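You operate a simulated robot arm through the tools that you are given. There is no shell and no other tool.

You are at the controls of a simulated robot arm. One attempt, no reset.

TASK
Pump the yellow water from the top row into the tank.
Fine: valves 1 and 2 stand open; open valve 3, give the pump three strokes, then shut all three; the other valves end shut.

The check looks at the end state, three seconds after you hand in, the way a careful person would. Anything else that was tipped, shoved, dropped, spilled or broken makes it a failure.

THE ROBOT
A 7-joint arm with a two-finger parallel gripper, fixed in place. Base frame: the origin is on the floor under the middle of its stand, x ahead of it, y to its left, z up. Readings come in m, rad, newtons and seconds.
With the tool pointing down near the work surface it reaches from about 0.1 to 0.68 m from the base axis. Its first joint turns from -2.496 to 2.496 rad. Payload 3 kg.
Tool frame: the origin (TCP) lies between the finger pads and is the grasp point; the fingertips stand 0.03 m ahead of it; z points along the fingers, y is the line along which they close. The gripper opens to 0.094 m. The fingers are 0.028 m wide and 0.01 m thick; the gripper's body (0.05 by 0.096 m) begins 0.055 m behind the TCP.
Orientation is told as [roll, pitch, yaw] about the base's x, y, z axes, in that order, counted from this pose: with the fingers straight down and closing along the base's y, the tool's x points along the base's -x, its y along +y and its z along -z.

THE INTERFACE
- The arm moves only by the tool arm_command. Its argument "targets" is a list of rows, each an object of numbers (a shift or turn left out is 0, a gripper value left out holds the last): "wx", "wy", "wz": the turn, a rotation vector about the tool's x, y, z in degrees; "tx", "ty", "tz": the shift along the tool's x, y, z in mm; "jaw": the opening, from 0 (shut) to 1 (fully open). In form: [{"wx": .., "wy": .., "wz": .., "tx": .., "ty": .., "tz": .., "jaw": ..}, ...]. A call has 1 to 20 rows; each row is the pose to reach, as a shift and turn from the pose commanded when the call began, along the tool's axes at that moment. A row lasts 0.2 s, in which the tool goes at most 0.05 m and 0.15 rad; a call with a longer step from one row to the next is refused whole, and so is a gripper value outside its range. A pose out of reach is approached as far as the arm can. The call stops where the force on the tool passes 40 N (or 10 N more than at its start, if that is more) or the arm is blocked; 0.2 s more then pass. Each finger travels about 0.072 m/s and halts on what it meets, pressing with about 27 N; the grip force reading is that of the motor and also rises with nothing between the fingers. The clock runs only during rows and for 0.2 s after the last one: add rows that repeat a pose to give the fingers time. The reply holds the time, the measured pose of the TCP, the force on the tool along the base axes, the opening and the grip force, in the units named above and with some noise, with the torque about the TCP (base axes, N m) and any sound that the robot's microphone picked up.
- Cameras (640 x 400 px; columns grow to the right, rows downward): "scene" is fixed at [0.0497, 0.6498, 1.9216]; the picture's right is [-0.58, -0.81, 0.00], its down [-0.51, 0.36, -0.78] and it looks along [0.63, -0.45, -0.63] (base axes); focal length 356 px, centre (320, 200). "wrist" rides on the gripper at [0.076, 0.014, -0.103] in the tool frame; the picture's right is [-0.18, 0.98, 0.00], its down [-0.75, -0.14, -0.64] and it looks along [-0.63, -0.12, 0.77] (tool axes); focal length 243 px, centre (320, 200). There is no depth. A picture from a camera that has moved, and an enlarged one, comes with that camera's place and axes in the base frame and with its lens.
- get_image(camera): a new picture of that camera. The clock stands still meanwhile.
- close_up(camera, box): a new picture of the part [left, top, right, bottom] of that camera's present view, enlarged. The clock stands still meanwhile.
- hand_in(): hands the job in; it is judged then, once.

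Nothing tells you positions but the pictures and the camera data. Unless the task says otherwise, let go and move clear before handing in.

The tools are called after "Request:" as name(argument=value, ...) on one line, values as JSON. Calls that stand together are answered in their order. arm_command: Moves the arm, as the interface text tells. Its arguments: {"type":"object","properties":{"targets":{"type":"array","items":{"type":"object","properties":{"wx":{"type":"number"},"wy":{"type":"number"},"wz":{"type":"number"},"tx":{"type":"number"},"ty":{"type":"number"},"tz":{"type":"number"},"jaw":{"type":"number"}}}}},"required":["targets"]} The other tools are called the same way: get_image (camera) takes a picture; close_up (camera, box) takes an enlarged picture of a part of a camera's view; hand_in () hands the job in.

At the start:

```text
time: 0.0
tool_pos: [0.4488, 0.0277, 1.3699]
tcp_rot: [0.0, 0.0, 0.001]
wrist_force: [0.2, -0.5, 0.1]
torque: [0.0, 0.0, 0.0]
finger_gap: 0.0942
grasp_force: 0.1
```

scene: 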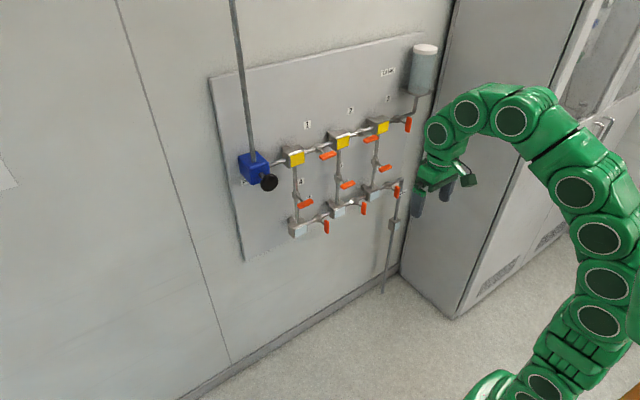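
wrist: 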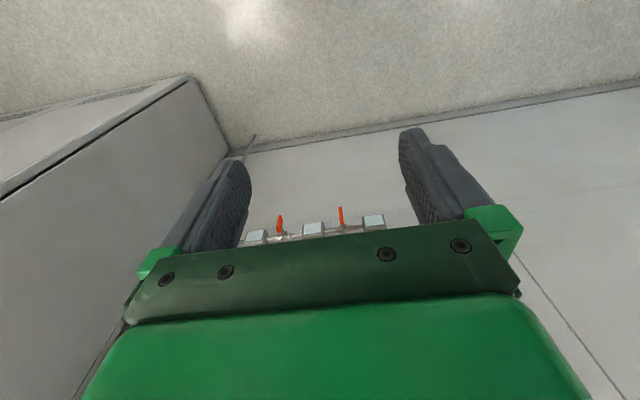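

I see a wall panel with a pipe network: a blue pump at the left, yellow and pale junction blocks, orange valve handles and a tank at the upper right. I'll take close-ups before moving.

Request:
close_up(camera="scene", box=[210, 30, 450, 180])

Request:
close_up(camera="scene", box=[220, 110, 420, 235])

Request:
close_up(camera="scene", box=[270, 100, 350, 150])

Request:
close_up(camera="scene", box=[350, 40, 446, 100])

```text
2.67 times, centred on (330, 105) of scene
camera zoom: at [0.0497, 0.6498, 1.9216], right [-0.58, -0.81, 0.0], down [-0.51, 0.36, -0.78], along [0.63, -0.45, -0.63], focal length 950 px, centre (293, 453)
```

zoom: 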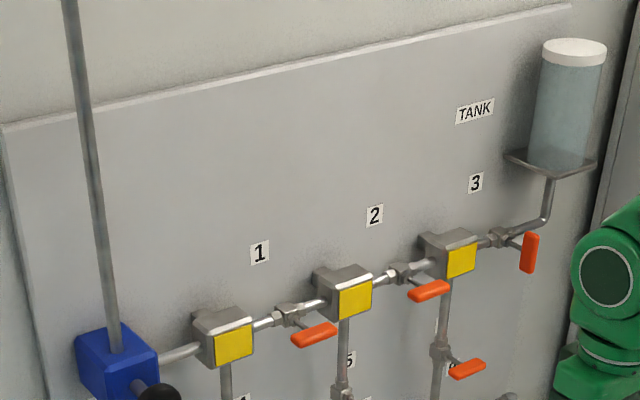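

```text
3.20 times, centred on (320, 172) of scene
camera zoom: at [0.0497, 0.6498, 1.9216], right [-0.58, -0.81, 0.0], down [-0.51, 0.36, -0.78], along [0.63, -0.45, -0.63], focal length 1140 px, centre (320, 288)
```

zoom: 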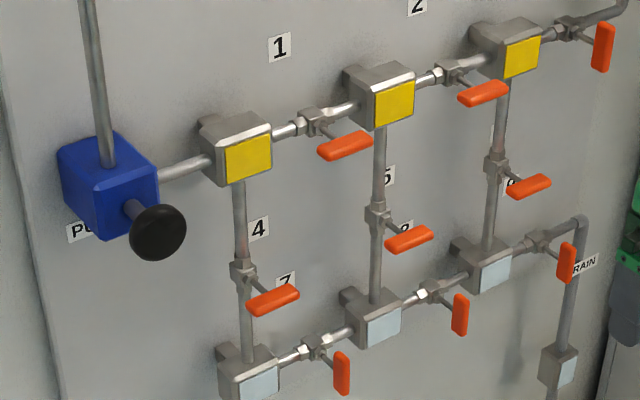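

```text
8.00 times, centred on (310, 125) of scene
camera zoom: at [0.0497, 0.6498, 1.9216], right [-0.58, -0.81, 0.0], down [-0.51, 0.36, -0.78], along [0.63, -0.45, -0.63], focal length 2850 px, centre (400, 800)
```

zoom: 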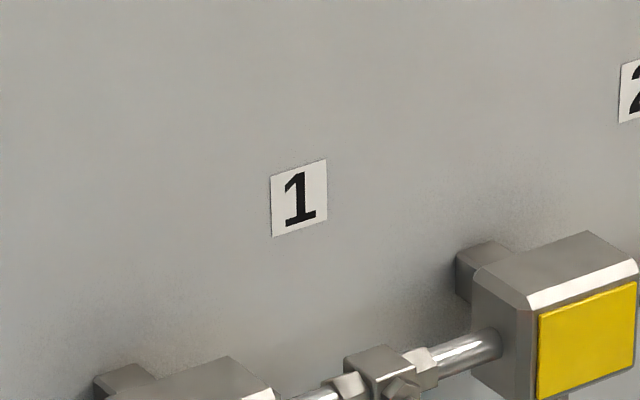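

```text
6.67 times, centred on (398, 70) of scene
camera zoom: at [0.0497, 0.6498, 1.9216], right [-0.58, -0.81, 0.0], down [-0.51, 0.36, -0.78], along [0.63, -0.45, -0.63], focal length 2376 px, centre (-200, 1067)
```

zoom: 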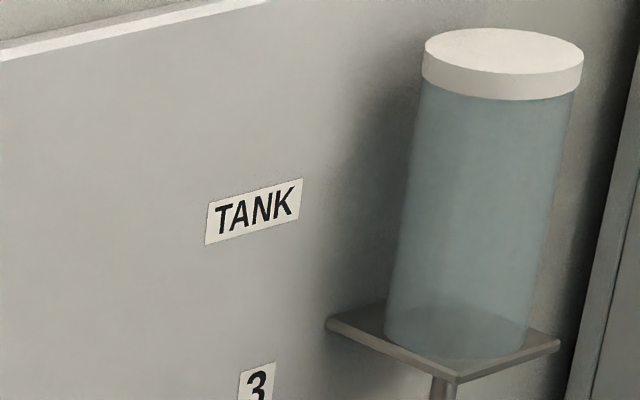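

The panel is a wall at about x ≈ 1.0 m. Valves 1 and 2 have handles along their pipes (open). Valve 3 is across its pipe (shut), and 4–9 are across theirs (shut). The black pump knob is near (0.85–0.9, 0.27, 1.28). First I'll pitch the tool forward to face the wall and look with the wrist camera.

Request:
arm_command(targets=[{"wy": -8}, {"wy": -16}, {"wy": -24}, {"wy": -32}, {"wy": -40}, {"wy": -48}, {"wy": -56}, {"wy": -64}, {"wy": -72}, {"wy": -80}, {"wy": -86}, {"wy": -90}, {"wy": -90}])

Request:
get_image(camera="wrist")

Request:
get_image(camera="scene")

```text
time: 2.8
tool_pos: [0.466, 0.0241, 1.4074]
tcp_rot: [-0.175, -1.57, 0.173]
wrist_force: [-0.3, -0.7, 0.0]
torque: [-0.03, 0.0, 0.01]
finger_gap: 0.0941
grasp_force: 0.1
out of reach, approached as far as the arm can: row 11, 12, 13
```

```text
taken
camera wrist: at [0.3638, 0.0384, 1.3326], right [0.0, 0.98, 0.18], down [-0.64, -0.14, 0.75], along [0.77, -0.12, 0.63], focal length 243 px, centre (320, 200)
```

wrist: 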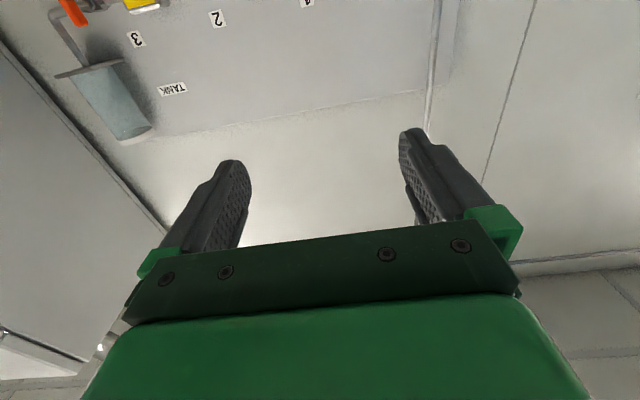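

```text
taken
```

scene: 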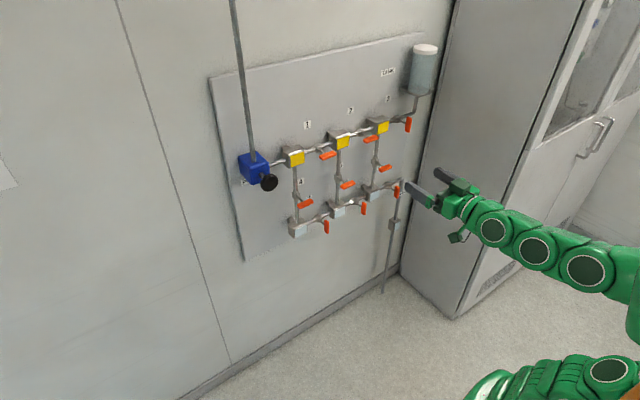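

The tool now points forward at the wall, with the wrist camera beneath it looking up and forward. I'll lower the tool and move it forward a bit to survey the panel from below.

Request:
arm_command(targets=[{"wy": 0, "tx": 40, "tz": 10}, {"tx": 80, "tz": 20}, {"tx": 120, "tz": 30}, {"tx": 160, "tz": 40}, {"tx": 200, "tz": 50}, {"tx": 240, "tz": 60}, {"tx": 280, "tz": 70}, {"tx": 320, "tz": 80}, {"tx": 350, "tz": 90}, {"tx": 350, "tz": 90}])

Request:
get_image(camera="wrist")

Request:
get_image(camera="scene")

```text
time: 5.0
tool_pos: [0.707, 0.0503, 1.1558]
tcp_rot: [0.624, -1.572, -0.626]
wrist_force: [0.2, -0.1, -0.2]
torque: [0.02, 0.04, -0.01]
finger_gap: 0.0943
grasp_force: 0.1
out of reach, approached as far as the arm can: row 1, 2, 3, 4, 5, 6, 7, 8, 9, 10
```

```text
taken
camera wrist: at [0.6043, 0.0639, 1.0812], right [0.0, 0.98, 0.18], down [-0.64, -0.14, 0.75], along [0.77, -0.12, 0.63], focal length 243 px, centre (320, 200)
```

wrist: 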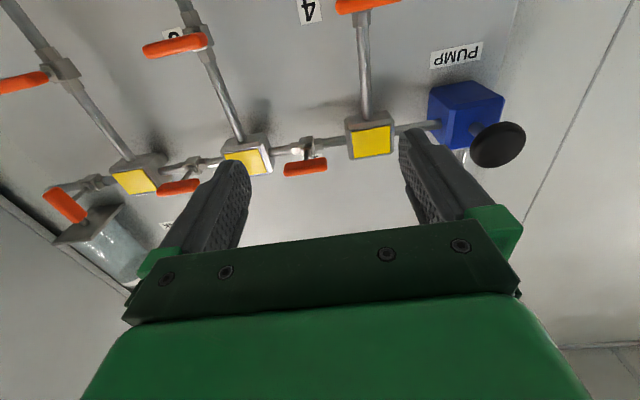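

```text
taken
```

scene: 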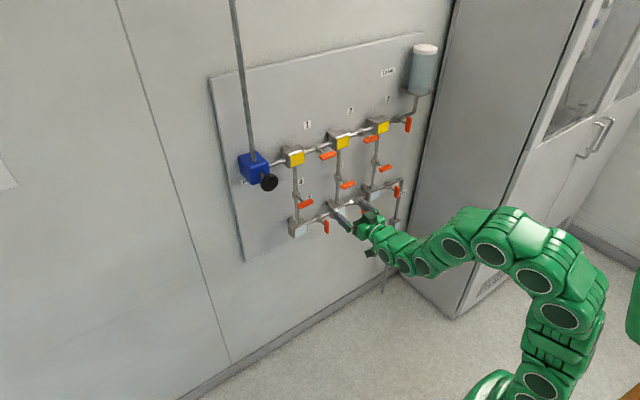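

Triangulating from both cameras puts handles 1, 2 and 3 at about x 0.90, z 1.258, with y ≈ 0.009, −0.19 and −0.39. The pump knob is near (0.88, 0.254, 1.258). I'll zoom in on the handles and the knob.

Request:
close_up(camera="wrist", box=[0, 130, 200, 255])

Request:
close_up(camera="wrist", box=[380, 60, 540, 180])

Request:
close_up(camera="wrist", box=[240, 110, 400, 210])

Request:
arm_command(targets=[{"tz": 0}])

```text
3.20 times, centred on (100, 192) of wrist
camera zoom: at [0.6043, 0.0639, 1.0812], right [0.0, 0.98, 0.18], down [-0.64, -0.14, 0.75], along [0.77, -0.12, 0.63], focal length 776 px, centre (1024, 224)
```

zoom: 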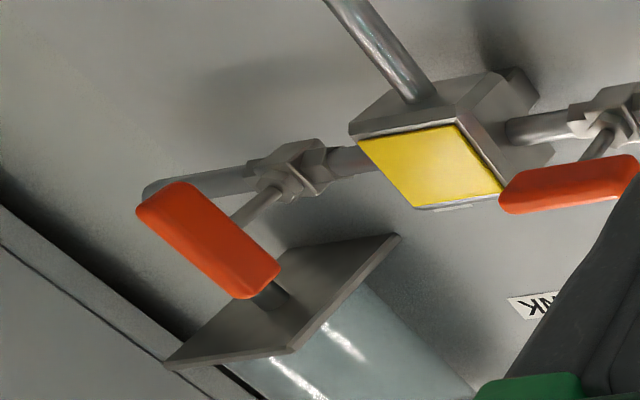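

```text
3.33 times, centred on (460, 120) of wrist
camera zoom: at [0.6043, 0.0639, 1.0812], right [0.0, 0.98, 0.18], down [-0.64, -0.14, 0.75], along [0.77, -0.12, 0.63], focal length 809 px, centre (-147, 467)
```

zoom: 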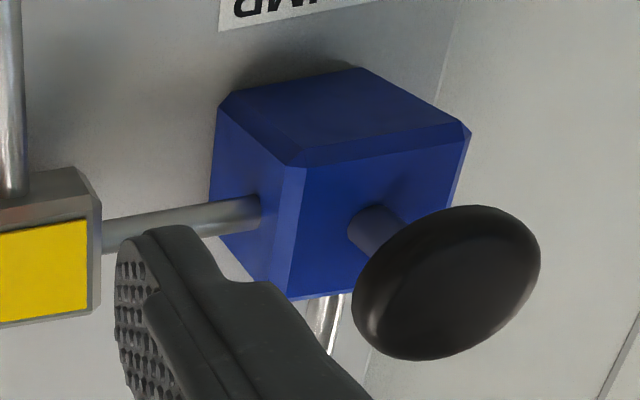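

```text
4.00 times, centred on (320, 160) of wrist
camera zoom: at [0.6043, 0.0639, 1.0812], right [0.0, 0.98, 0.18], down [-0.64, -0.14, 0.75], along [0.77, -0.12, 0.63], focal length 970 px, centre (320, 360)
```

zoom: 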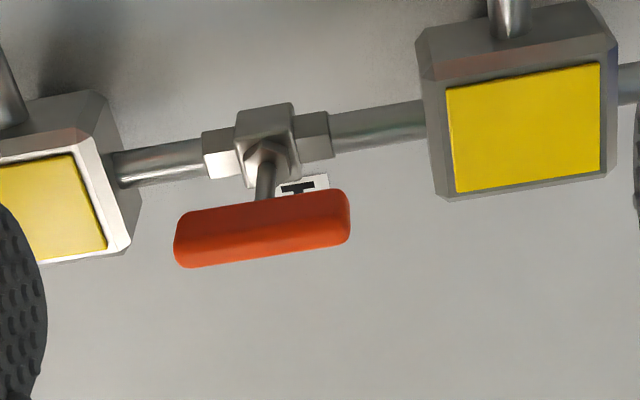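

```text
time: 5.4
tool_pos: [0.7071, 0.0513, 1.1555]
tcp_rot: [0.188, -1.57, -0.187]
wrist_force: [0.5, -0.6, -0.4]
torque: [0.05, 0.0, -0.02]
finger_gap: 0.0942
grasp_force: 0.0
```

Each handle is a 63 mm bar centred on its stem. The pump knob is a disc about 65 mm across on a rod, currently pulled out. I'll move to a standoff in front of valve 3, staying well back from the wall.

Request:
arm_command(targets=[{"tx": -10, "ty": -40, "tz": 4}, {"tx": -20, "ty": -80, "tz": 8}, {"tx": -30, "ty": -120, "tz": 12}, {"tx": -40, "ty": -160, "tz": 16}, {"tx": -50, "ty": -200, "tz": 20}, {"tx": -60, "ty": -240, "tz": 24}, {"tx": -70, "ty": -280, "tz": 28}, {"tx": -80, "ty": -320, "tz": 32}, {"tx": -90, "ty": -360, "tz": 36}, {"tx": -97, "ty": -400, "tz": 40}, {"tx": -103, "ty": -441, "tz": 43}, {"tx": -103, "ty": -441, "tz": 43}])

Request:
get_image(camera="wrist")

Request:
get_image(camera="scene")

```text
time: 8.0
tool_pos: [0.7524, -0.3891, 1.2691]
tcp_rot: [2.664, -1.57, -2.662]
wrist_force: [0.2, 0.0, 0.2]
torque: [-0.03, 0.0, -0.01]
finger_gap: 0.0941
grasp_force: 0.1
```

```text
taken
camera wrist: at [0.6483, -0.3756, 1.1945], right [0.0, 0.98, 0.18], down [-0.64, -0.14, 0.75], along [0.77, -0.12, 0.63], focal length 243 px, centre (320, 200)
```

wrist: 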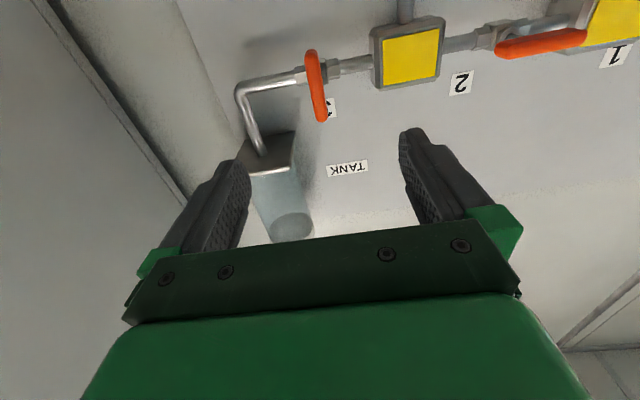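

```text
taken
```

scene: 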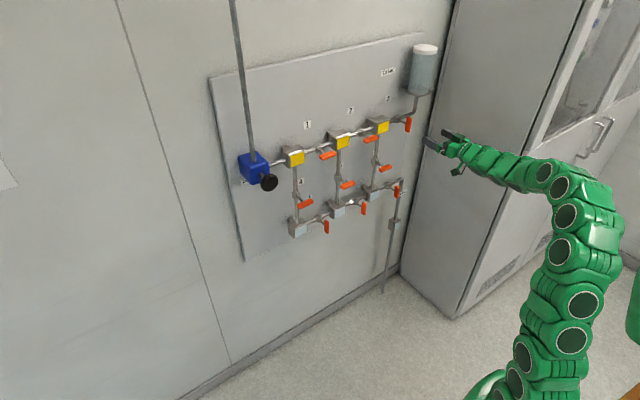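

Handle 3's centre refines to (0.900, −0.392, 1.258). Before gripping it I'll test in free space how far the wrist can roll about its own axis.

Request:
arm_command(targets=[{"wz": 8}, {"wz": 16}, {"wz": 24}, {"wz": 32}, {"wz": 40}, {"wz": 48}, {"wz": 56}, {"wz": 64}, {"wz": 72}, {"wz": 80}, {"wz": 88}, {"wz": 95}, {"wz": 95}])

Request:
get_image(camera="scene")

Request:
get_image(camera="wrist")

```text
time: 10.8
tool_pos: [0.7513, -0.3885, 1.2696]
tcp_rot: [1.571, 0.088, -1.571]
wrist_force: [0.1, 0.9, 0.2]
torque: [-0.02, -0.02, 0.0]
finger_gap: 0.094
grasp_force: 0.0
```

```text
taken
```

scene: 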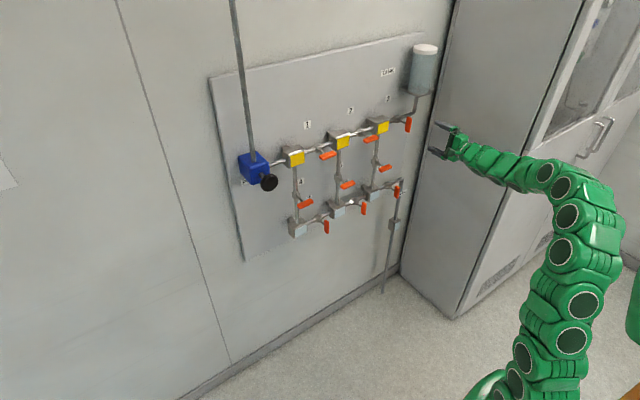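

```text
taken
camera wrist: at [0.6489, -0.3144, 1.2924], right [0.0, -0.27, 0.96], down [-0.64, -0.74, -0.21], along [0.77, -0.62, -0.17], focal length 243 px, centre (320, 200)
```

wrist: 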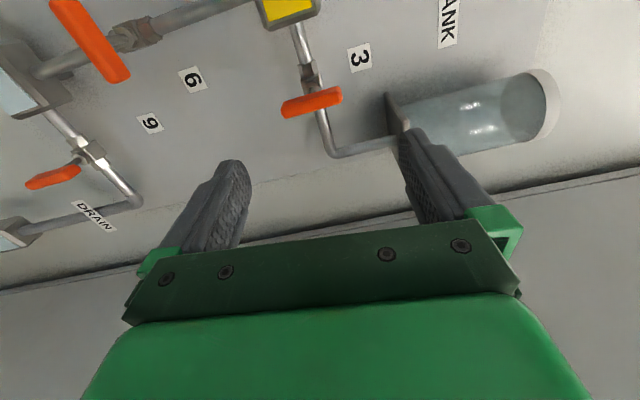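

A +95° roll works. I'll check the other direction too, so that I know which way I can turn.

Request:
arm_command(targets=[{"wz": -8}, {"wz": -16}, {"wz": -24}, {"wz": -32}, {"wz": -40}, {"wz": -48}, {"wz": -56}, {"wz": -64}, {"wz": -72}, {"wz": -80}, {"wz": -88}, {"wz": -95}])

Request:
arm_command(targets=[{"wz": -8}, {"wz": -16}, {"wz": -24}, {"wz": -32}, {"wz": -40}, {"wz": -48}, {"wz": -56}, {"wz": -64}, {"wz": -72}, {"wz": -80}, {"wz": -88}, {"wz": -92}])

Request:
get_image(camera="scene")

Request:
get_image(camera="wrist")

```text
time: 13.4
tool_pos: [0.7529, -0.3872, 1.2697]
tcp_rot: [-1.411, -1.569, 1.41]
wrist_force: [0.0, -0.4, 0.4]
torque: [0.0, 0.01, 0.01]
finger_gap: 0.094
grasp_force: 0.0
```

```text
time: 16.0
tool_pos: [0.7523, -0.3874, 1.2687]
tcp_rot: [-1.571, 0.037, 1.57]
wrist_force: [0.3, 1.0, -0.9]
torque: [-0.01, 0.0, -0.04]
finger_gap: 0.0943
grasp_force: 0.1
```

```text
taken
```

scene: 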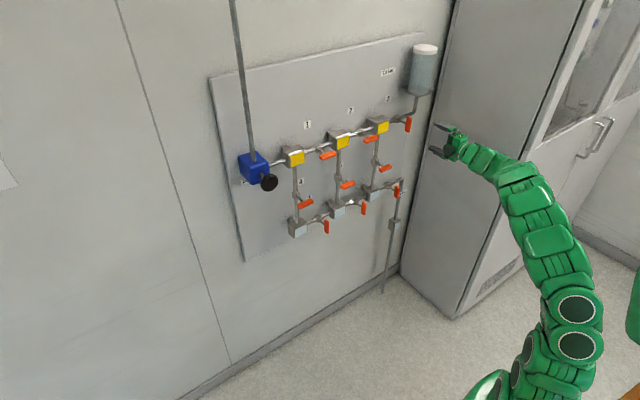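

```text
taken
camera wrist: at [0.6501, -0.4663, 1.2594], right [0.0, 0.15, -0.99], down [-0.64, 0.76, 0.11], along [0.77, 0.64, 0.1], focal length 243 px, centre (320, 200)
```

wrist: 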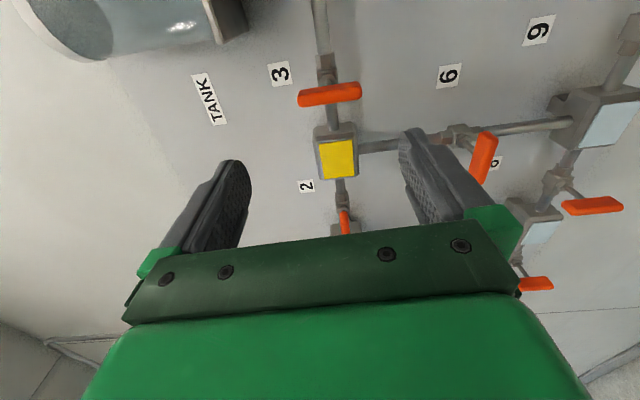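

Both roll directions are reachable. I'll return to zero roll and approach handle 3 partway with the jaws partly closed, then check alignment.

Request:
arm_command(targets=[{"wz": 8}, {"wz": 16}, {"wz": 24}, {"wz": 32}, {"wz": 40}, {"wz": 48}, {"wz": 56}, {"wz": 64}, {"wz": 72}, {"wz": 80}, {"wz": 88}, {"wz": 92}, {"wz": 92, "jaw": 0.6}])

Request:
arm_command(targets=[{"tx": 5, "ty": -2, "tz": 30}, {"tx": 10, "ty": -4, "tz": 60}, {"tx": 10, "ty": -4, "tz": 75}, {"tx": 10, "ty": -4, "tz": 75}])

Request:
get_image(camera="wrist")

Request:
close_up(camera="scene", box=[360, 80, 480, 155])

```text
time: 18.8
tool_pos: [0.7523, -0.3888, 1.2694]
tcp_rot: [1.739, -1.569, -1.739]
wrist_force: [-1.0, -1.2, -0.2]
torque: [-0.01, 0.0, 0.0]
finger_gap: 0.0561
grasp_force: 0.2
```

```text
time: 19.8
tool_pos: [0.8257, -0.3907, 1.2616]
tcp_rot: [-2.303, -1.571, 2.304]
wrist_force: [-0.1, 0.2, -1.2]
torque: [-0.01, 0.01, -0.01]
finger_gap: 0.0565
grasp_force: 0.0
```

```text
taken
camera wrist: at [0.7242, -0.3791, 1.1869], right [0.0, 0.98, 0.18], down [-0.64, -0.14, 0.75], along [0.77, -0.12, 0.63], focal length 243 px, centre (320, 200)
```

wrist: 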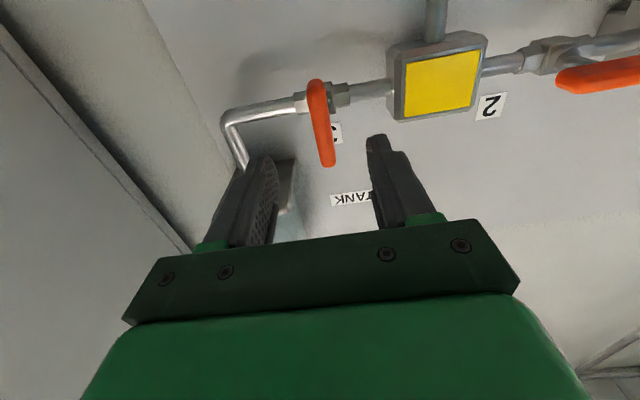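

```text
5.33 times, centred on (420, 118) of scene
camera zoom: at [0.0497, 0.6498, 1.9216], right [-0.58, -0.81, 0.0], down [-0.51, 0.36, -0.78], along [0.63, -0.45, -0.63], focal length 1900 px, centre (-213, 640)
```

zoom: 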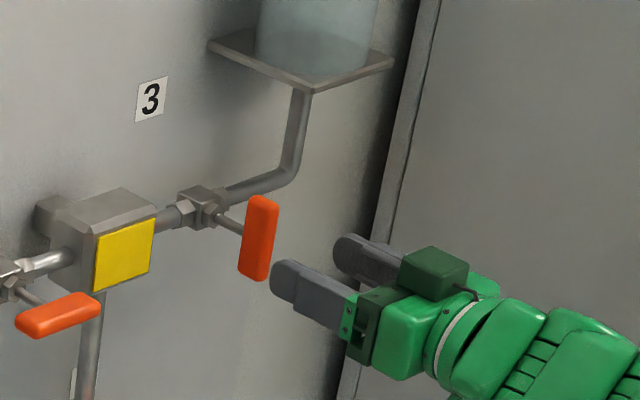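

Handle 3 sits centred between the open fingers. I'll advance about 62 mm so the pads straddle the bar, then close on it.

Request:
arm_command(targets=[{"tx": 2, "ty": -1, "tz": 20}, {"tx": 3, "ty": -1, "tz": 40}, {"tx": 3, "ty": -1, "tz": 55}, {"tx": 3, "ty": -1, "tz": 64}, {"tx": 3, "ty": -1, "tz": 64}])

Request:
get_image(camera="wrist")

Request:
close_up(camera="scene", box=[360, 80, 480, 155])

```text
time: 21.0
tool_pos: [0.891, -0.3939, 1.2574]
tcp_rot: [-0.904, -1.572, 0.903]
wrist_force: [0.5, -0.2, 0.6]
torque: [-0.02, -0.02, -0.01]
finger_gap: 0.0564
grasp_force: 0.0
```

```text
taken
camera wrist: at [0.7884, -0.3806, 1.1828], right [0.0, 0.98, 0.18], down [-0.64, -0.14, 0.75], along [0.77, -0.12, 0.63], focal length 243 px, centre (320, 200)
```

wrist: 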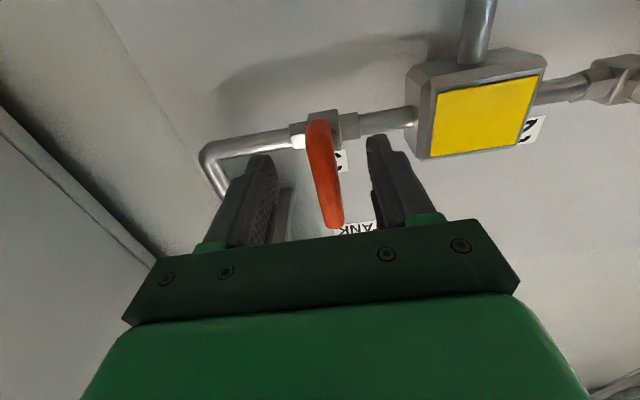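

```text
5.33 times, centred on (420, 118) of scene
camera zoom: at [0.0497, 0.6498, 1.9216], right [-0.58, -0.81, 0.0], down [-0.51, 0.36, -0.78], along [0.63, -0.45, -0.63], focal length 1900 px, centre (-213, 640)
```

zoom: 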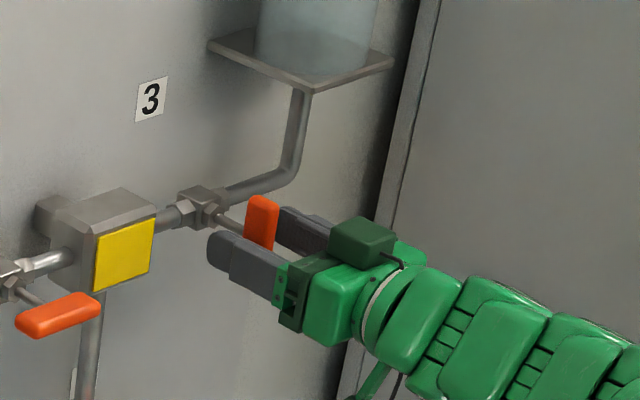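

The bar lies between the pads. Closing the gripper now.

Request:
arm_command(targets=[{"jaw": 0.3}, {"jaw": 0.1}, {"jaw": 0.0}, {"jaw": 0.0}, {"jaw": 0.0}])

Request:
get_image(camera="wrist")

```text
time: 22.3
tool_pos: [0.8905, -0.3905, 1.258]
tcp_rot: [-1.435, -1.566, 1.442]
wrist_force: [-16.2, 8.7, 1.5]
torque: [-0.05, 0.18, -0.02]
finger_gap: 0.0174
grasp_force: 44.8
stopped in row 5: the force on the tool passed its limit at 41 N (the readings are from after the stop); the commanded pose is now the measured one
```

```text
taken
camera wrist: at [0.7892, -0.3778, 1.1831], right [-0.01, 0.98, 0.18], down [-0.64, -0.14, 0.75], along [0.77, -0.11, 0.63], focal length 243 px, centre (320, 200)
```

wrist: 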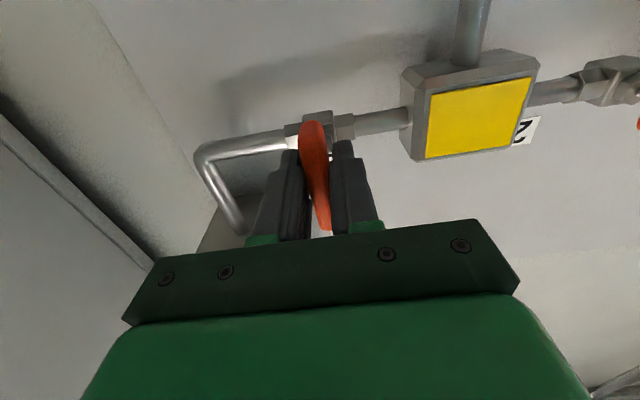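

The grip holds at 17 mm. I'll try a small turn in one direction and watch the torque.

Request:
arm_command(targets=[{"wz": 4}, {"wz": 8}, {"wz": 12}, {"wz": 15}])

Request:
get_image(camera="wrist")

```text
time: 23.3
tool_pos: [0.8914, -0.3894, 1.2575]
tcp_rot: [1.565, -1.311, -1.563]
wrist_force: [-2.0, 6.1, -4.1]
torque: [-1.6, 0.3, -0.03]
finger_gap: 0.0234
grasp_force: 44.6
```

```text
taken
camera wrist: at [0.789, -0.3583, 1.1891], right [0.0, 0.9, 0.43], down [-0.64, -0.33, 0.69], along [0.77, -0.27, 0.58], focal length 243 px, centre (320, 200)
```

wrist: 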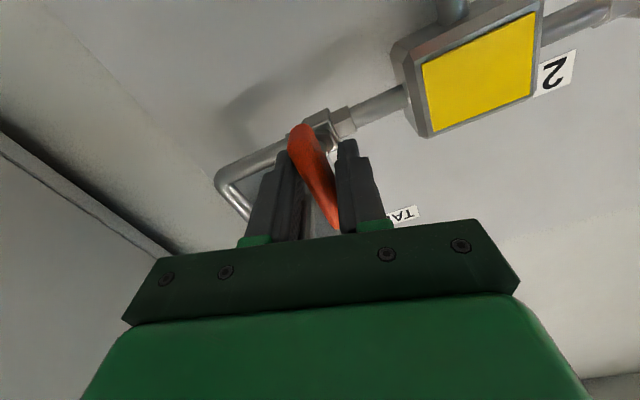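

The jaws are being prised apart (23 mm) and the torque has risen, so the handle isn't turning that way. I'll go back and try the opposite direction.

Request:
arm_command(targets=[{"wz": -5}, {"wz": -10}, {"wz": -15}, {"wz": -20}, {"wz": -25}, {"wz": -30}])

Request:
get_image(camera="wrist")

Request:
close_up(camera="scene", box=[360, 80, 480, 155])

```text
time: 24.7
tool_pos: [0.8924, -0.3898, 1.2586]
tcp_rot: [-1.576, -1.305, 1.58]
wrist_force: [-12.1, 15.4, 9.9]
torque: [-0.04, 0.8, -0.25]
finger_gap: 0.0175
grasp_force: 44.8
```

```text
taken
camera wrist: at [0.7893, -0.3985, 1.1825], right [0.0, 1.0, -0.08], down [-0.64, 0.06, 0.76], along [0.77, 0.05, 0.64], focal length 243 px, centre (320, 200)
```

wrist: 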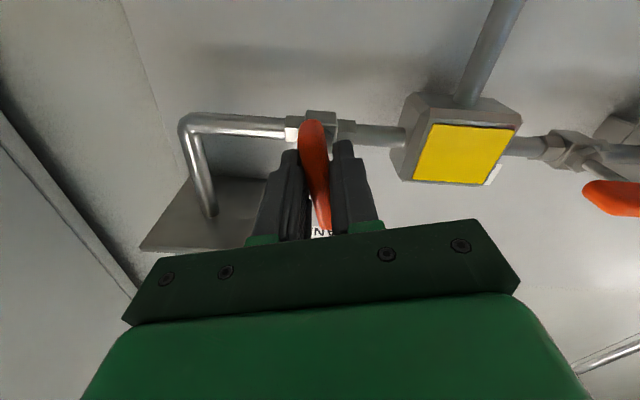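

```text
5.33 times, centred on (420, 118) of scene
camera zoom: at [0.0497, 0.6498, 1.9216], right [-0.58, -0.81, 0.0], down [-0.51, 0.36, -0.78], along [0.63, -0.45, -0.63], focal length 1900 px, centre (-213, 640)
```

zoom: 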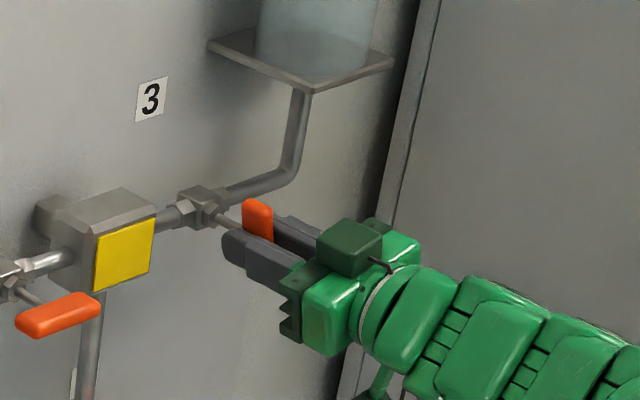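

In this direction the handle follows: the gap stays at 17.5 mm and there's no twist torque. I'll continue the turn with a small shift to relieve the side load.

Request:
arm_command(targets=[{"wz": -5, "tx": -0.9, "ty": 0.8, "tz": -1}, {"wz": -10, "tx": -0.9, "ty": 0.8, "tz": -1}, {"wz": -15, "tx": -0.9, "ty": 0.8, "tz": -1}, {"wz": -20, "tx": -0.9, "ty": 0.8, "tz": -1}, {"wz": -25, "tx": -0.9, "ty": 0.8, "tz": -1}])

Request:
get_image(camera="wrist")

```text
time: 25.9
tool_pos: [0.8921, -0.3914, 1.2585]
tcp_rot: [-1.573, -0.871, 1.575]
wrist_force: [26.7, -12.4, 20.2]
torque: [0.05, 0.37, -0.26]
finger_gap: 0.0174
grasp_force: 45.2
```

```text
taken
camera wrist: at [0.7884, -0.4312, 1.1924], right [0.0, 0.87, -0.49], down [-0.64, 0.38, 0.67], along [0.77, 0.32, 0.56], focal length 243 px, centre (320, 200)
```

wrist: 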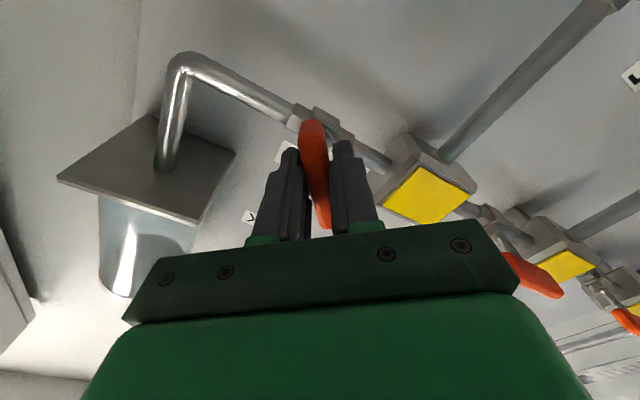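

Halfway round now (−40°), with the grip still aligned. I'll relieve the side forces and continue.

Request:
arm_command(targets=[{"wz": 0, "tx": -0.2, "ty": -0.7, "tz": 0.7}, {"wz": -5, "tx": -0.2, "ty": -0.7, "tz": 0.7}, {"wz": -10, "tx": -0.2, "ty": -0.7, "tz": 0.7}, {"wz": -15, "tx": -0.2, "ty": -0.7, "tz": 0.7}, {"wz": -20, "tx": -0.2, "ty": -0.7, "tz": 0.7}])

```text
time: 27.1
tool_pos: [0.8909, -0.3919, 1.259]
tcp_rot: [-1.571, -0.522, 1.572]
wrist_force: [-0.1, -29.4, 14.9]
torque: [0.1, -0.36, 0.5]
finger_gap: 0.0174
grasp_force: 45.8
```

At −60° now. Relieving the −y load and finishing the turn to about −90°.

Request:
arm_command(targets=[{"wz": 0, "tx": 0.6, "ty": -0.8}, {"wz": -5, "tx": 0.6, "ty": -0.8}, {"wz": -10, "tx": 0.6, "ty": -0.8}, {"wz": -15, "tx": 0.6, "ty": -0.8}, {"wz": -20, "tx": 0.6, "ty": -0.8}])

Request:
close_up(camera="scene", box=[360, 80, 480, 155])

```text
time: 27.7
tool_pos: [0.8908, -0.391, 1.2604]
tcp_rot: [-1.571, -0.447, 1.573]
wrist_force: [3.2, -3.6, -0.4]
torque: [-0.02, -0.03, 0.31]
finger_gap: 0.0175
grasp_force: 45.2
stopped in row 3: the force on the tool passed its limit at 46 N (the readings are from after the stop); the commanded pose is now the measured one
```

```text
5.33 times, centred on (420, 118) of scene
camera zoom: at [0.0497, 0.6498, 1.9216], right [-0.58, -0.81, 0.0], down [-0.51, 0.36, -0.78], along [0.63, -0.45, -0.63], focal length 1900 px, centre (-213, 640)
```

zoom: 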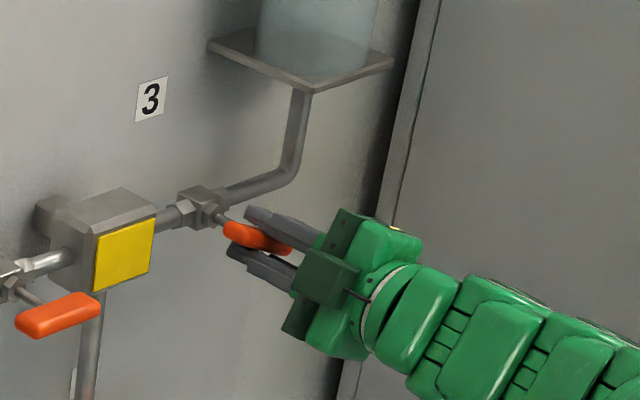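

The side load was relieved by the stop. The handle is at about −64°, so roughly 25° remain. I'll proceed in smaller steps.

Request:
arm_command(targets=[{"wz": -3}, {"wz": -6}, {"wz": -9}, {"wz": -9}])

```text
time: 28.7
tool_pos: [0.8903, -0.3921, 1.2589]
tcp_rot: [-1.571, -0.291, 1.574]
wrist_force: [29.6, -18.6, 9.7]
torque: [0.01, 0.05, -0.02]
finger_gap: 0.0176
grasp_force: 44.8
```

Request:
arm_command(targets=[{"wz": 0, "tx": 0.2, "ty": -0.2, "tz": 0.3}, {"wz": -3, "tx": 0.4, "ty": -0.4, "tz": 0.6}, {"wz": -6, "tx": 0.4, "ty": -0.4, "tz": 0.6}, {"wz": -9, "tx": 0.4, "ty": -0.4, "tz": 0.6}, {"wz": -9, "tx": 0.4, "ty": -0.4, "tz": 0.6}])

```text
time: 29.9
tool_pos: [0.8909, -0.3914, 1.2593]
tcp_rot: [-1.573, -0.133, 1.575]
wrist_force: [-9.2, -5.7, 7.1]
torque: [0.0, -0.16, 1.12]
finger_gap: 0.0174
grasp_force: 44.9
```

At −82° with low forces. Finishing the last degrees and feeling for the stop.

Request:
arm_command(targets=[{"wz": -2.5}, {"wz": -5}, {"wz": -7.5}, {"wz": -7.5}])

Request:
close_up(camera="scene", box=[360, 80, 480, 155])

Request:
get_image(camera="wrist")

```text
time: 30.9
tool_pos: [0.8909, -0.3915, 1.2601]
tcp_rot: [-1.572, -0.001, 1.573]
wrist_force: [31.2, -12.5, 20.7]
torque: [0.02, 0.07, 0.02]
finger_gap: 0.0173
grasp_force: 44.4
```

```text
5.33 times, centred on (420, 118) of scene
camera zoom: at [0.0497, 0.6498, 1.9216], right [-0.58, -0.81, 0.0], down [-0.51, 0.36, -0.78], along [0.63, -0.45, -0.63], focal length 1900 px, centre (-213, 640)
```

zoom: 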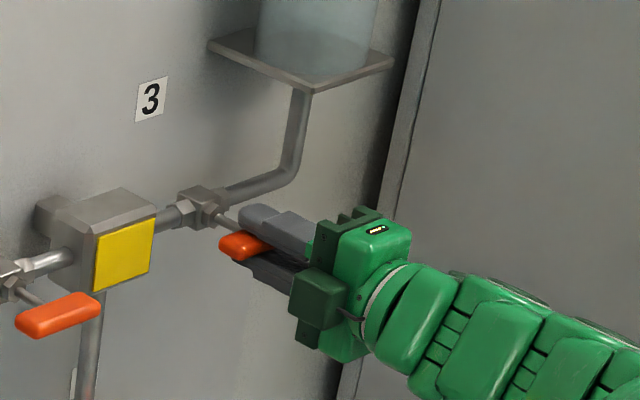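

```text
taken
camera wrist: at [0.7884, -0.4695, 1.247], right [0.0, 0.19, -0.98], down [-0.65, 0.75, 0.14], along [0.76, 0.63, 0.12], focal length 243 px, centre (320, 200)
```

wrist: 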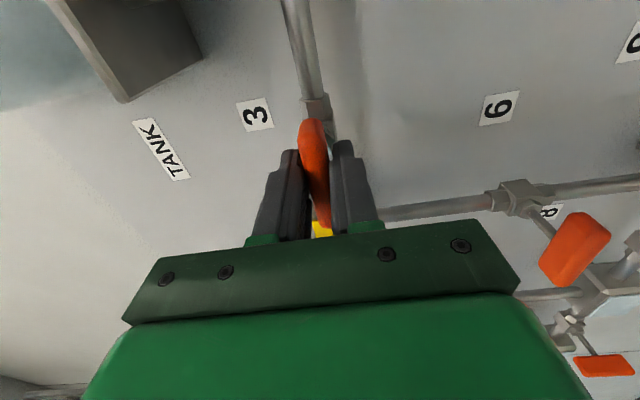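

Handle 3 is now horizontal. A couple more degrees will confirm it's at its open stop, and then I'll release.

Request:
arm_command(targets=[{"tx": 0.3, "ty": -0.5, "tz": 0.7}, {"wz": -2, "tx": 0.3, "ty": -0.5, "tz": 0.7}, {"wz": -4, "tx": 0.3, "ty": -0.5, "tz": 0.7}, {"wz": -4, "tx": 0.3, "ty": -0.5, "tz": 0.7}])

```text
time: 31.9
tool_pos: [0.8907, -0.3921, 1.2596]
tcp_rot: [-1.57, 0.068, 1.576]
wrist_force: [-28.3, 16.7, 10.5]
torque: [1.08, 0.0, 0.37]
finger_gap: 0.0184
grasp_force: 45.3
```

The torque rose to 1.1 N·m and the jaws spread, so the open stop is reached. I'll ease back, release and retreat straight out.

Request:
arm_command(targets=[{"wz": 3}, {"wz": 3, "jaw": 0.3}, {"wz": 3, "jaw": 0.6}, {"wz": 3, "jaw": 0.6}, {"wz": 3, "jaw": 0.6}])

Request:
arm_command(targets=[{"tz": -20}, {"tz": -50}, {"tz": -80}, {"tz": -110}, {"tz": -140}, {"tz": -140}])

Request:
close_up(camera="scene", box=[220, 30, 460, 180])

Request:
get_image(camera="wrist")

```text
time: 33.1
tool_pos: [0.8919, -0.3933, 1.2591]
tcp_rot: [-1.571, 0.013, 1.574]
wrist_force: [-0.6, 0.3, 1.1]
torque: [-0.01, -0.02, 0.01]
finger_gap: 0.0567
grasp_force: 0.1
```

```text
time: 34.5
tool_pos: [0.7522, -0.3923, 1.26]
tcp_rot: [-1.569, 0.014, 1.575]
wrist_force: [-0.9, -0.3, 0.4]
torque: [-0.01, 0.0, 0.01]
finger_gap: 0.0564
grasp_force: 0.1
```

```text
2.67 times, centred on (340, 105) of scene
camera zoom: at [0.0497, 0.6498, 1.9216], right [-0.58, -0.81, 0.0], down [-0.51, 0.36, -0.78], along [0.63, -0.45, -0.63], focal length 950 px, centre (267, 453)
```

zoom: 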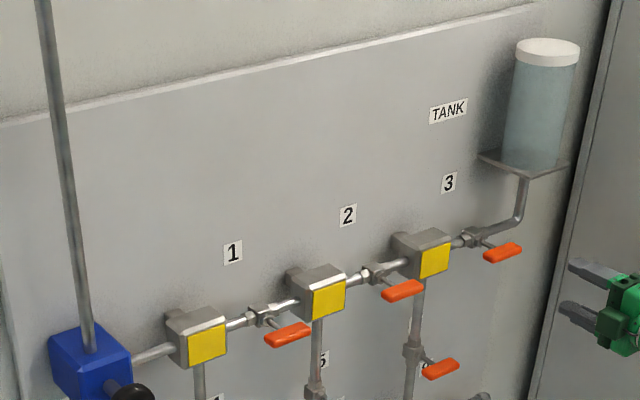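

```text
taken
camera wrist: at [0.6498, -0.4709, 1.2493], right [0.0, 0.17, -0.99], down [-0.64, 0.75, 0.13], along [0.76, 0.63, 0.11], focal length 243 px, centre (320, 200)
```

wrist: 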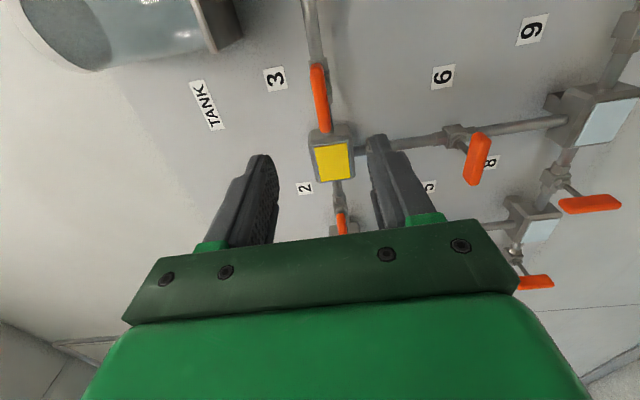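

Valve 3 now lies along its pipe, so valves 1, 2 and 3 are all open. Next I'll slide across, staying back from the wall, to a standoff in front of the pump knob.

Request:
arm_command(targets=[{"tx": -43}, {"tx": -86}, {"tx": -129}, {"tx": -172}, {"tx": -215}, {"tx": -258}, {"tx": -301}, {"tx": -344}, {"tx": -387}, {"tx": -430}, {"tx": -473}, {"tx": -516}, {"tx": -559}, {"tx": -602}, {"tx": -646}, {"tx": -646}])

Request:
get_image(camera="scene")

Request:
get_image(camera="wrist")

```text
time: 37.9
tool_pos: [0.7482, 0.2533, 1.2515]
tcp_rot: [-1.572, 0.015, 1.572]
wrist_force: [0.9, 0.7, -0.4]
torque: [-0.02, 0.05, -0.01]
finger_gap: 0.0562
grasp_force: 0.1
```

```text
taken
```

scene: 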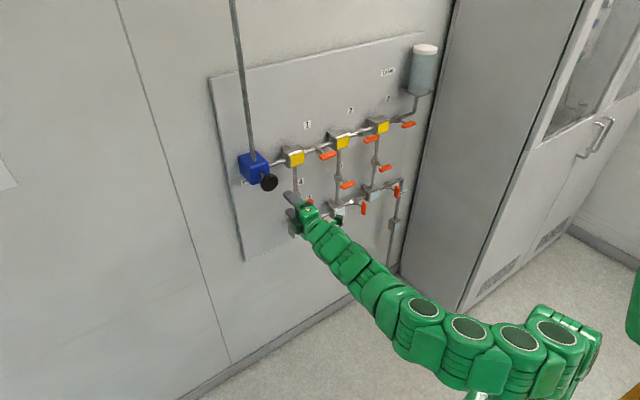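

```text
taken
camera wrist: at [0.6455, 0.1751, 1.2399], right [0.0, 0.17, -0.99], down [-0.64, 0.75, 0.13], along [0.77, 0.63, 0.11], focal length 243 px, centre (320, 200)
```

wrist: 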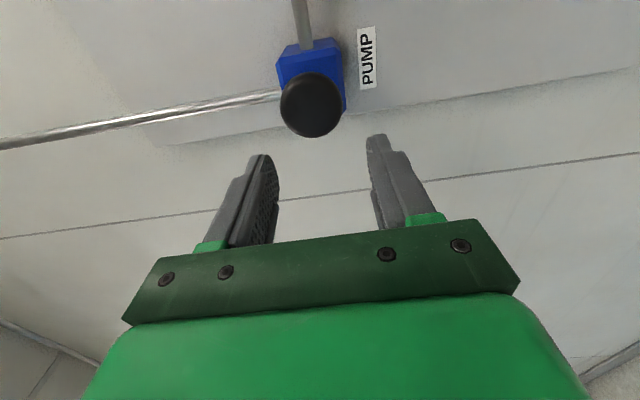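

The knob centre triangulates to about (0.883, 0.252, 1.258), 60 mm across. I'll look closely at the knob, rod and pump body to judge the stroke.

Request:
close_up(camera="wrist", box=[256, 30, 384, 150])

Request:
close_up(camera="scene", box=[224, 135, 304, 205])

```text
3.33 times, centred on (320, 90) of wrist
camera zoom: at [0.6455, 0.1751, 1.2399], right [0.0, 0.17, -0.99], down [-0.64, 0.75, 0.13], along [0.77, 0.63, 0.11], focal length 809 px, centre (320, 567)
```

zoom: 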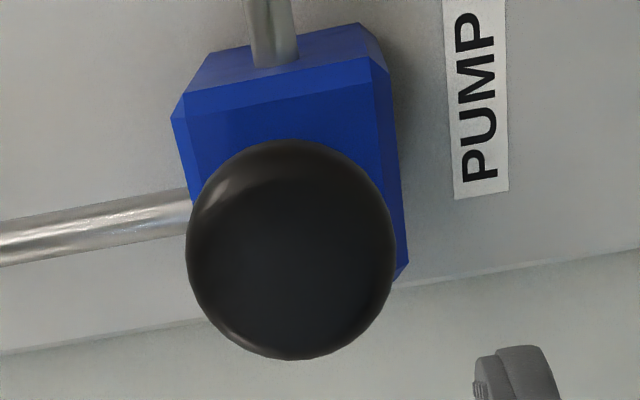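

```text
5.71 times, centred on (264, 170) of scene
camera zoom: at [0.0497, 0.6498, 1.9216], right [-0.58, -0.81, 0.0], down [-0.51, 0.36, -0.78], along [0.63, -0.45, -0.63], focal length 2036 px, centre (640, 371)
```

zoom: 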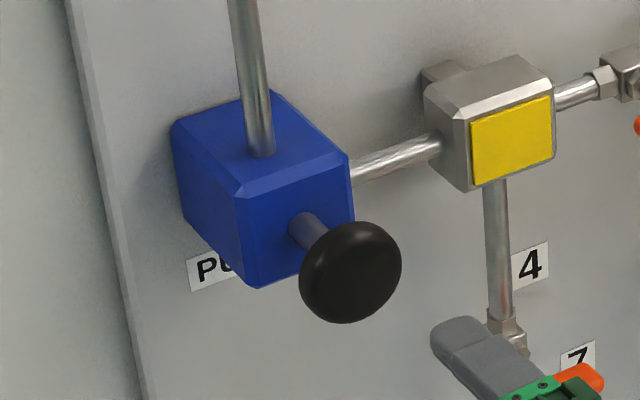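

The knob looks like a push button on a rod. I'll close the fingers, align with the knob centre and stop just short of it.

Request:
arm_command(targets=[{"tx": 1.3, "ty": -6.5, "tz": 10, "jaw": 0.3}, {"tx": 1.3, "ty": -6.5, "tz": 20, "jaw": 0}, {"tx": 1.3, "ty": -6.5, "tz": 40, "jaw": 0}, {"tx": 1.3, "ty": -6.5, "tz": 60, "jaw": 0}, {"tx": 1.3, "ty": -6.5, "tz": 75, "jaw": 0}, {"tx": 1.3, "ty": -6.5, "tz": 75, "jaw": 0}])

Request:
close_up(camera="scene", box=[224, 135, 304, 205])

Request:
get_image(camera="wrist")

```text
time: 39.3
tool_pos: [0.824, 0.2533, 1.2573]
tcp_rot: [-1.57, 0.014, 1.575]
wrist_force: [-1.0, 0.3, 0.9]
torque: [0.0, -0.02, 0.01]
finger_gap: 0.0002
grasp_force: 27.0
```

```text
5.71 times, centred on (264, 170) of scene
camera zoom: at [0.0497, 0.6498, 1.9216], right [-0.58, -0.81, 0.0], down [-0.51, 0.36, -0.78], along [0.63, -0.45, -0.63], focal length 2036 px, centre (640, 371)
```

zoom: 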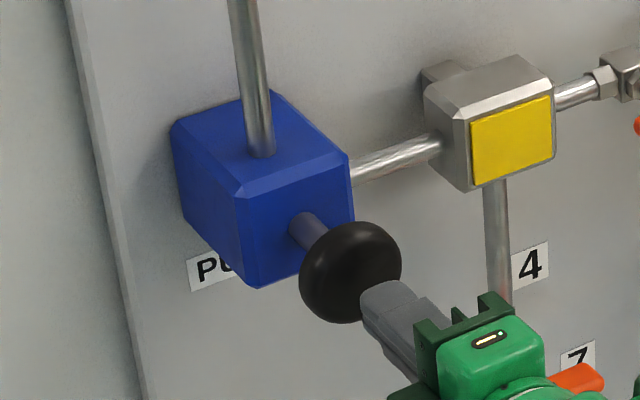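

```text
taken
camera wrist: at [0.722, 0.1751, 1.2452], right [0.0, 0.17, -0.99], down [-0.64, 0.75, 0.13], along [0.76, 0.64, 0.11], focal length 243 px, centre (320, 200)
```

wrist: 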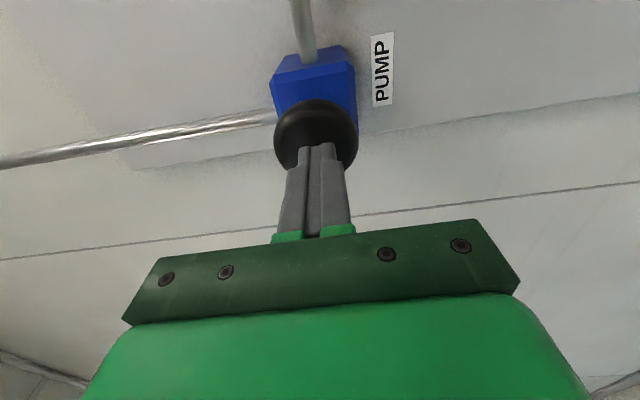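

Aligned with the knob. Pushing in slowly for the first stroke, watching force.

Request:
arm_command(targets=[{"tz": 6}, {"tz": 12}, {"tz": 18}, {"tz": 24}, {"tz": 30}])

Request:
close_up(camera="scene", box=[224, 135, 304, 205])

```text
time: 40.5
tool_pos: [0.8558, 0.2538, 1.2583]
tcp_rot: [-1.571, 0.014, 1.573]
wrist_force: [-6.8, -3.8, -0.1]
torque: [0.02, 0.0, -0.19]
finger_gap: 0.0001
grasp_force: 27.0
```

```text
5.71 times, centred on (264, 170) of scene
camera zoom: at [0.0497, 0.6498, 1.9216], right [-0.58, -0.81, 0.0], down [-0.51, 0.36, -0.78], along [0.63, -0.45, -0.63], focal length 2036 px, centre (640, 371)
```

zoom: 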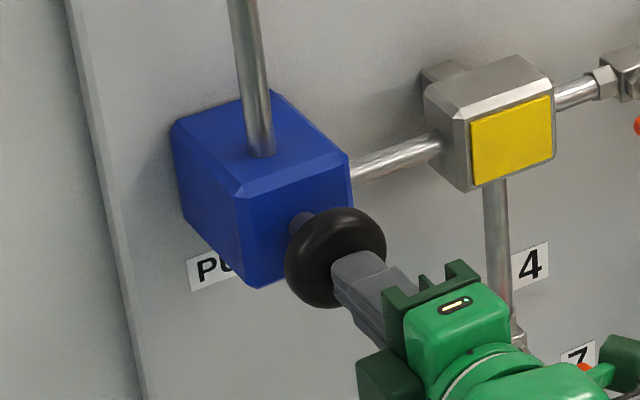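

The knob moves in at about 7 N, like a light spring. I'll continue until it bottoms out.

Request:
arm_command(targets=[{"tz": 4}, {"tz": 8}, {"tz": 12}, {"tz": 16}, {"tz": 20}, {"tz": 24}, {"tz": 28}, {"tz": 32}])

Request:
close_up(camera="scene", box=[224, 95, 384, 205])

```text
time: 41.5
tool_pos: [0.8702, 0.2538, 1.2576]
tcp_rot: [-1.571, 0.016, 1.574]
wrist_force: [-46.5, -9.7, -2.7]
torque: [0.14, 0.08, -0.56]
finger_gap: 0.0002
grasp_force: 27.0
stopped in row 5: the force on the tool passed its limit at 57 N (the readings are from after the stop); the commanded pose is now the measured one
```

```text
3.64 times, centred on (304, 150) of scene
camera zoom: at [0.0497, 0.6498, 1.9216], right [-0.58, -0.81, 0.0], down [-0.51, 0.36, -0.78], along [0.63, -0.45, -0.63], focal length 1296 px, centre (378, 382)
```

zoom: 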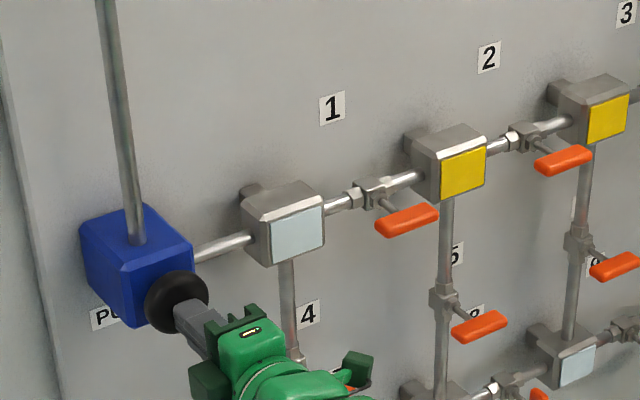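

The stroke bottomed out and block 1 turned clear, so the first stroke worked. I'll retract and see whether the knob springs back.

Request:
arm_command(targets=[{"tz": -8}, {"tz": -16}, {"tz": -24}, {"tz": -32}, {"tz": -40}, {"tz": -46}, {"tz": -46}, {"tz": -46}])

Request:
close_up(camera="scene", box=[224, 95, 384, 205])

Request:
close_up(camera="scene", box=[350, 40, 446, 100])

```text
time: 43.3
tool_pos: [0.8246, 0.2547, 1.2561]
tcp_rot: [-1.568, 0.015, 1.574]
wrist_force: [0.2, -0.6, 0.0]
torque: [0.02, 0.01, -0.05]
finger_gap: 0.0
grasp_force: 26.7
```

```text
3.64 times, centred on (304, 150) of scene
camera zoom: at [0.0497, 0.6498, 1.9216], right [-0.58, -0.81, 0.0], down [-0.51, 0.36, -0.78], along [0.63, -0.45, -0.63], focal length 1296 px, centre (378, 382)
```

zoom: 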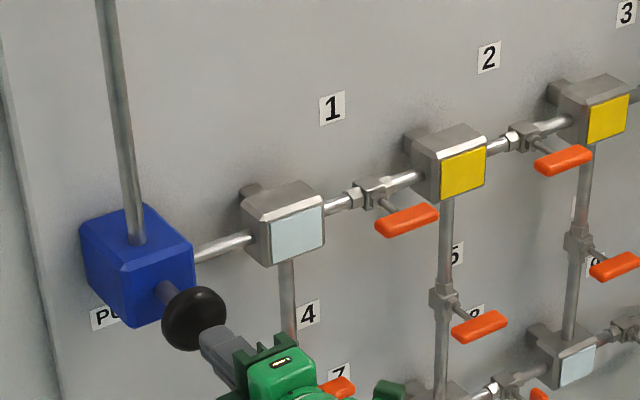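

```text
6.67 times, centred on (398, 70) of scene
camera zoom: at [0.0497, 0.6498, 1.9216], right [-0.58, -0.81, 0.0], down [-0.51, 0.36, -0.78], along [0.63, -0.45, -0.63], focal length 2376 px, centre (-200, 1067)
```

zoom: 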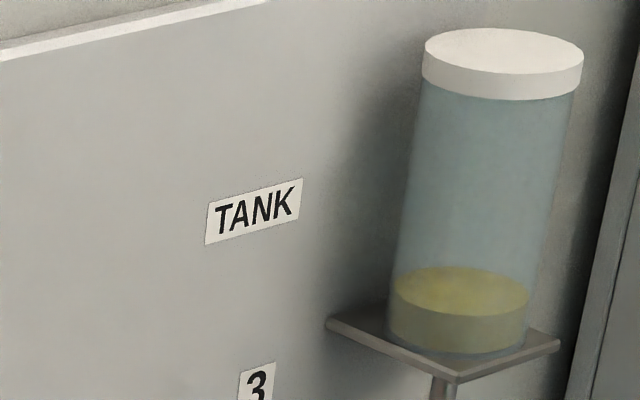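

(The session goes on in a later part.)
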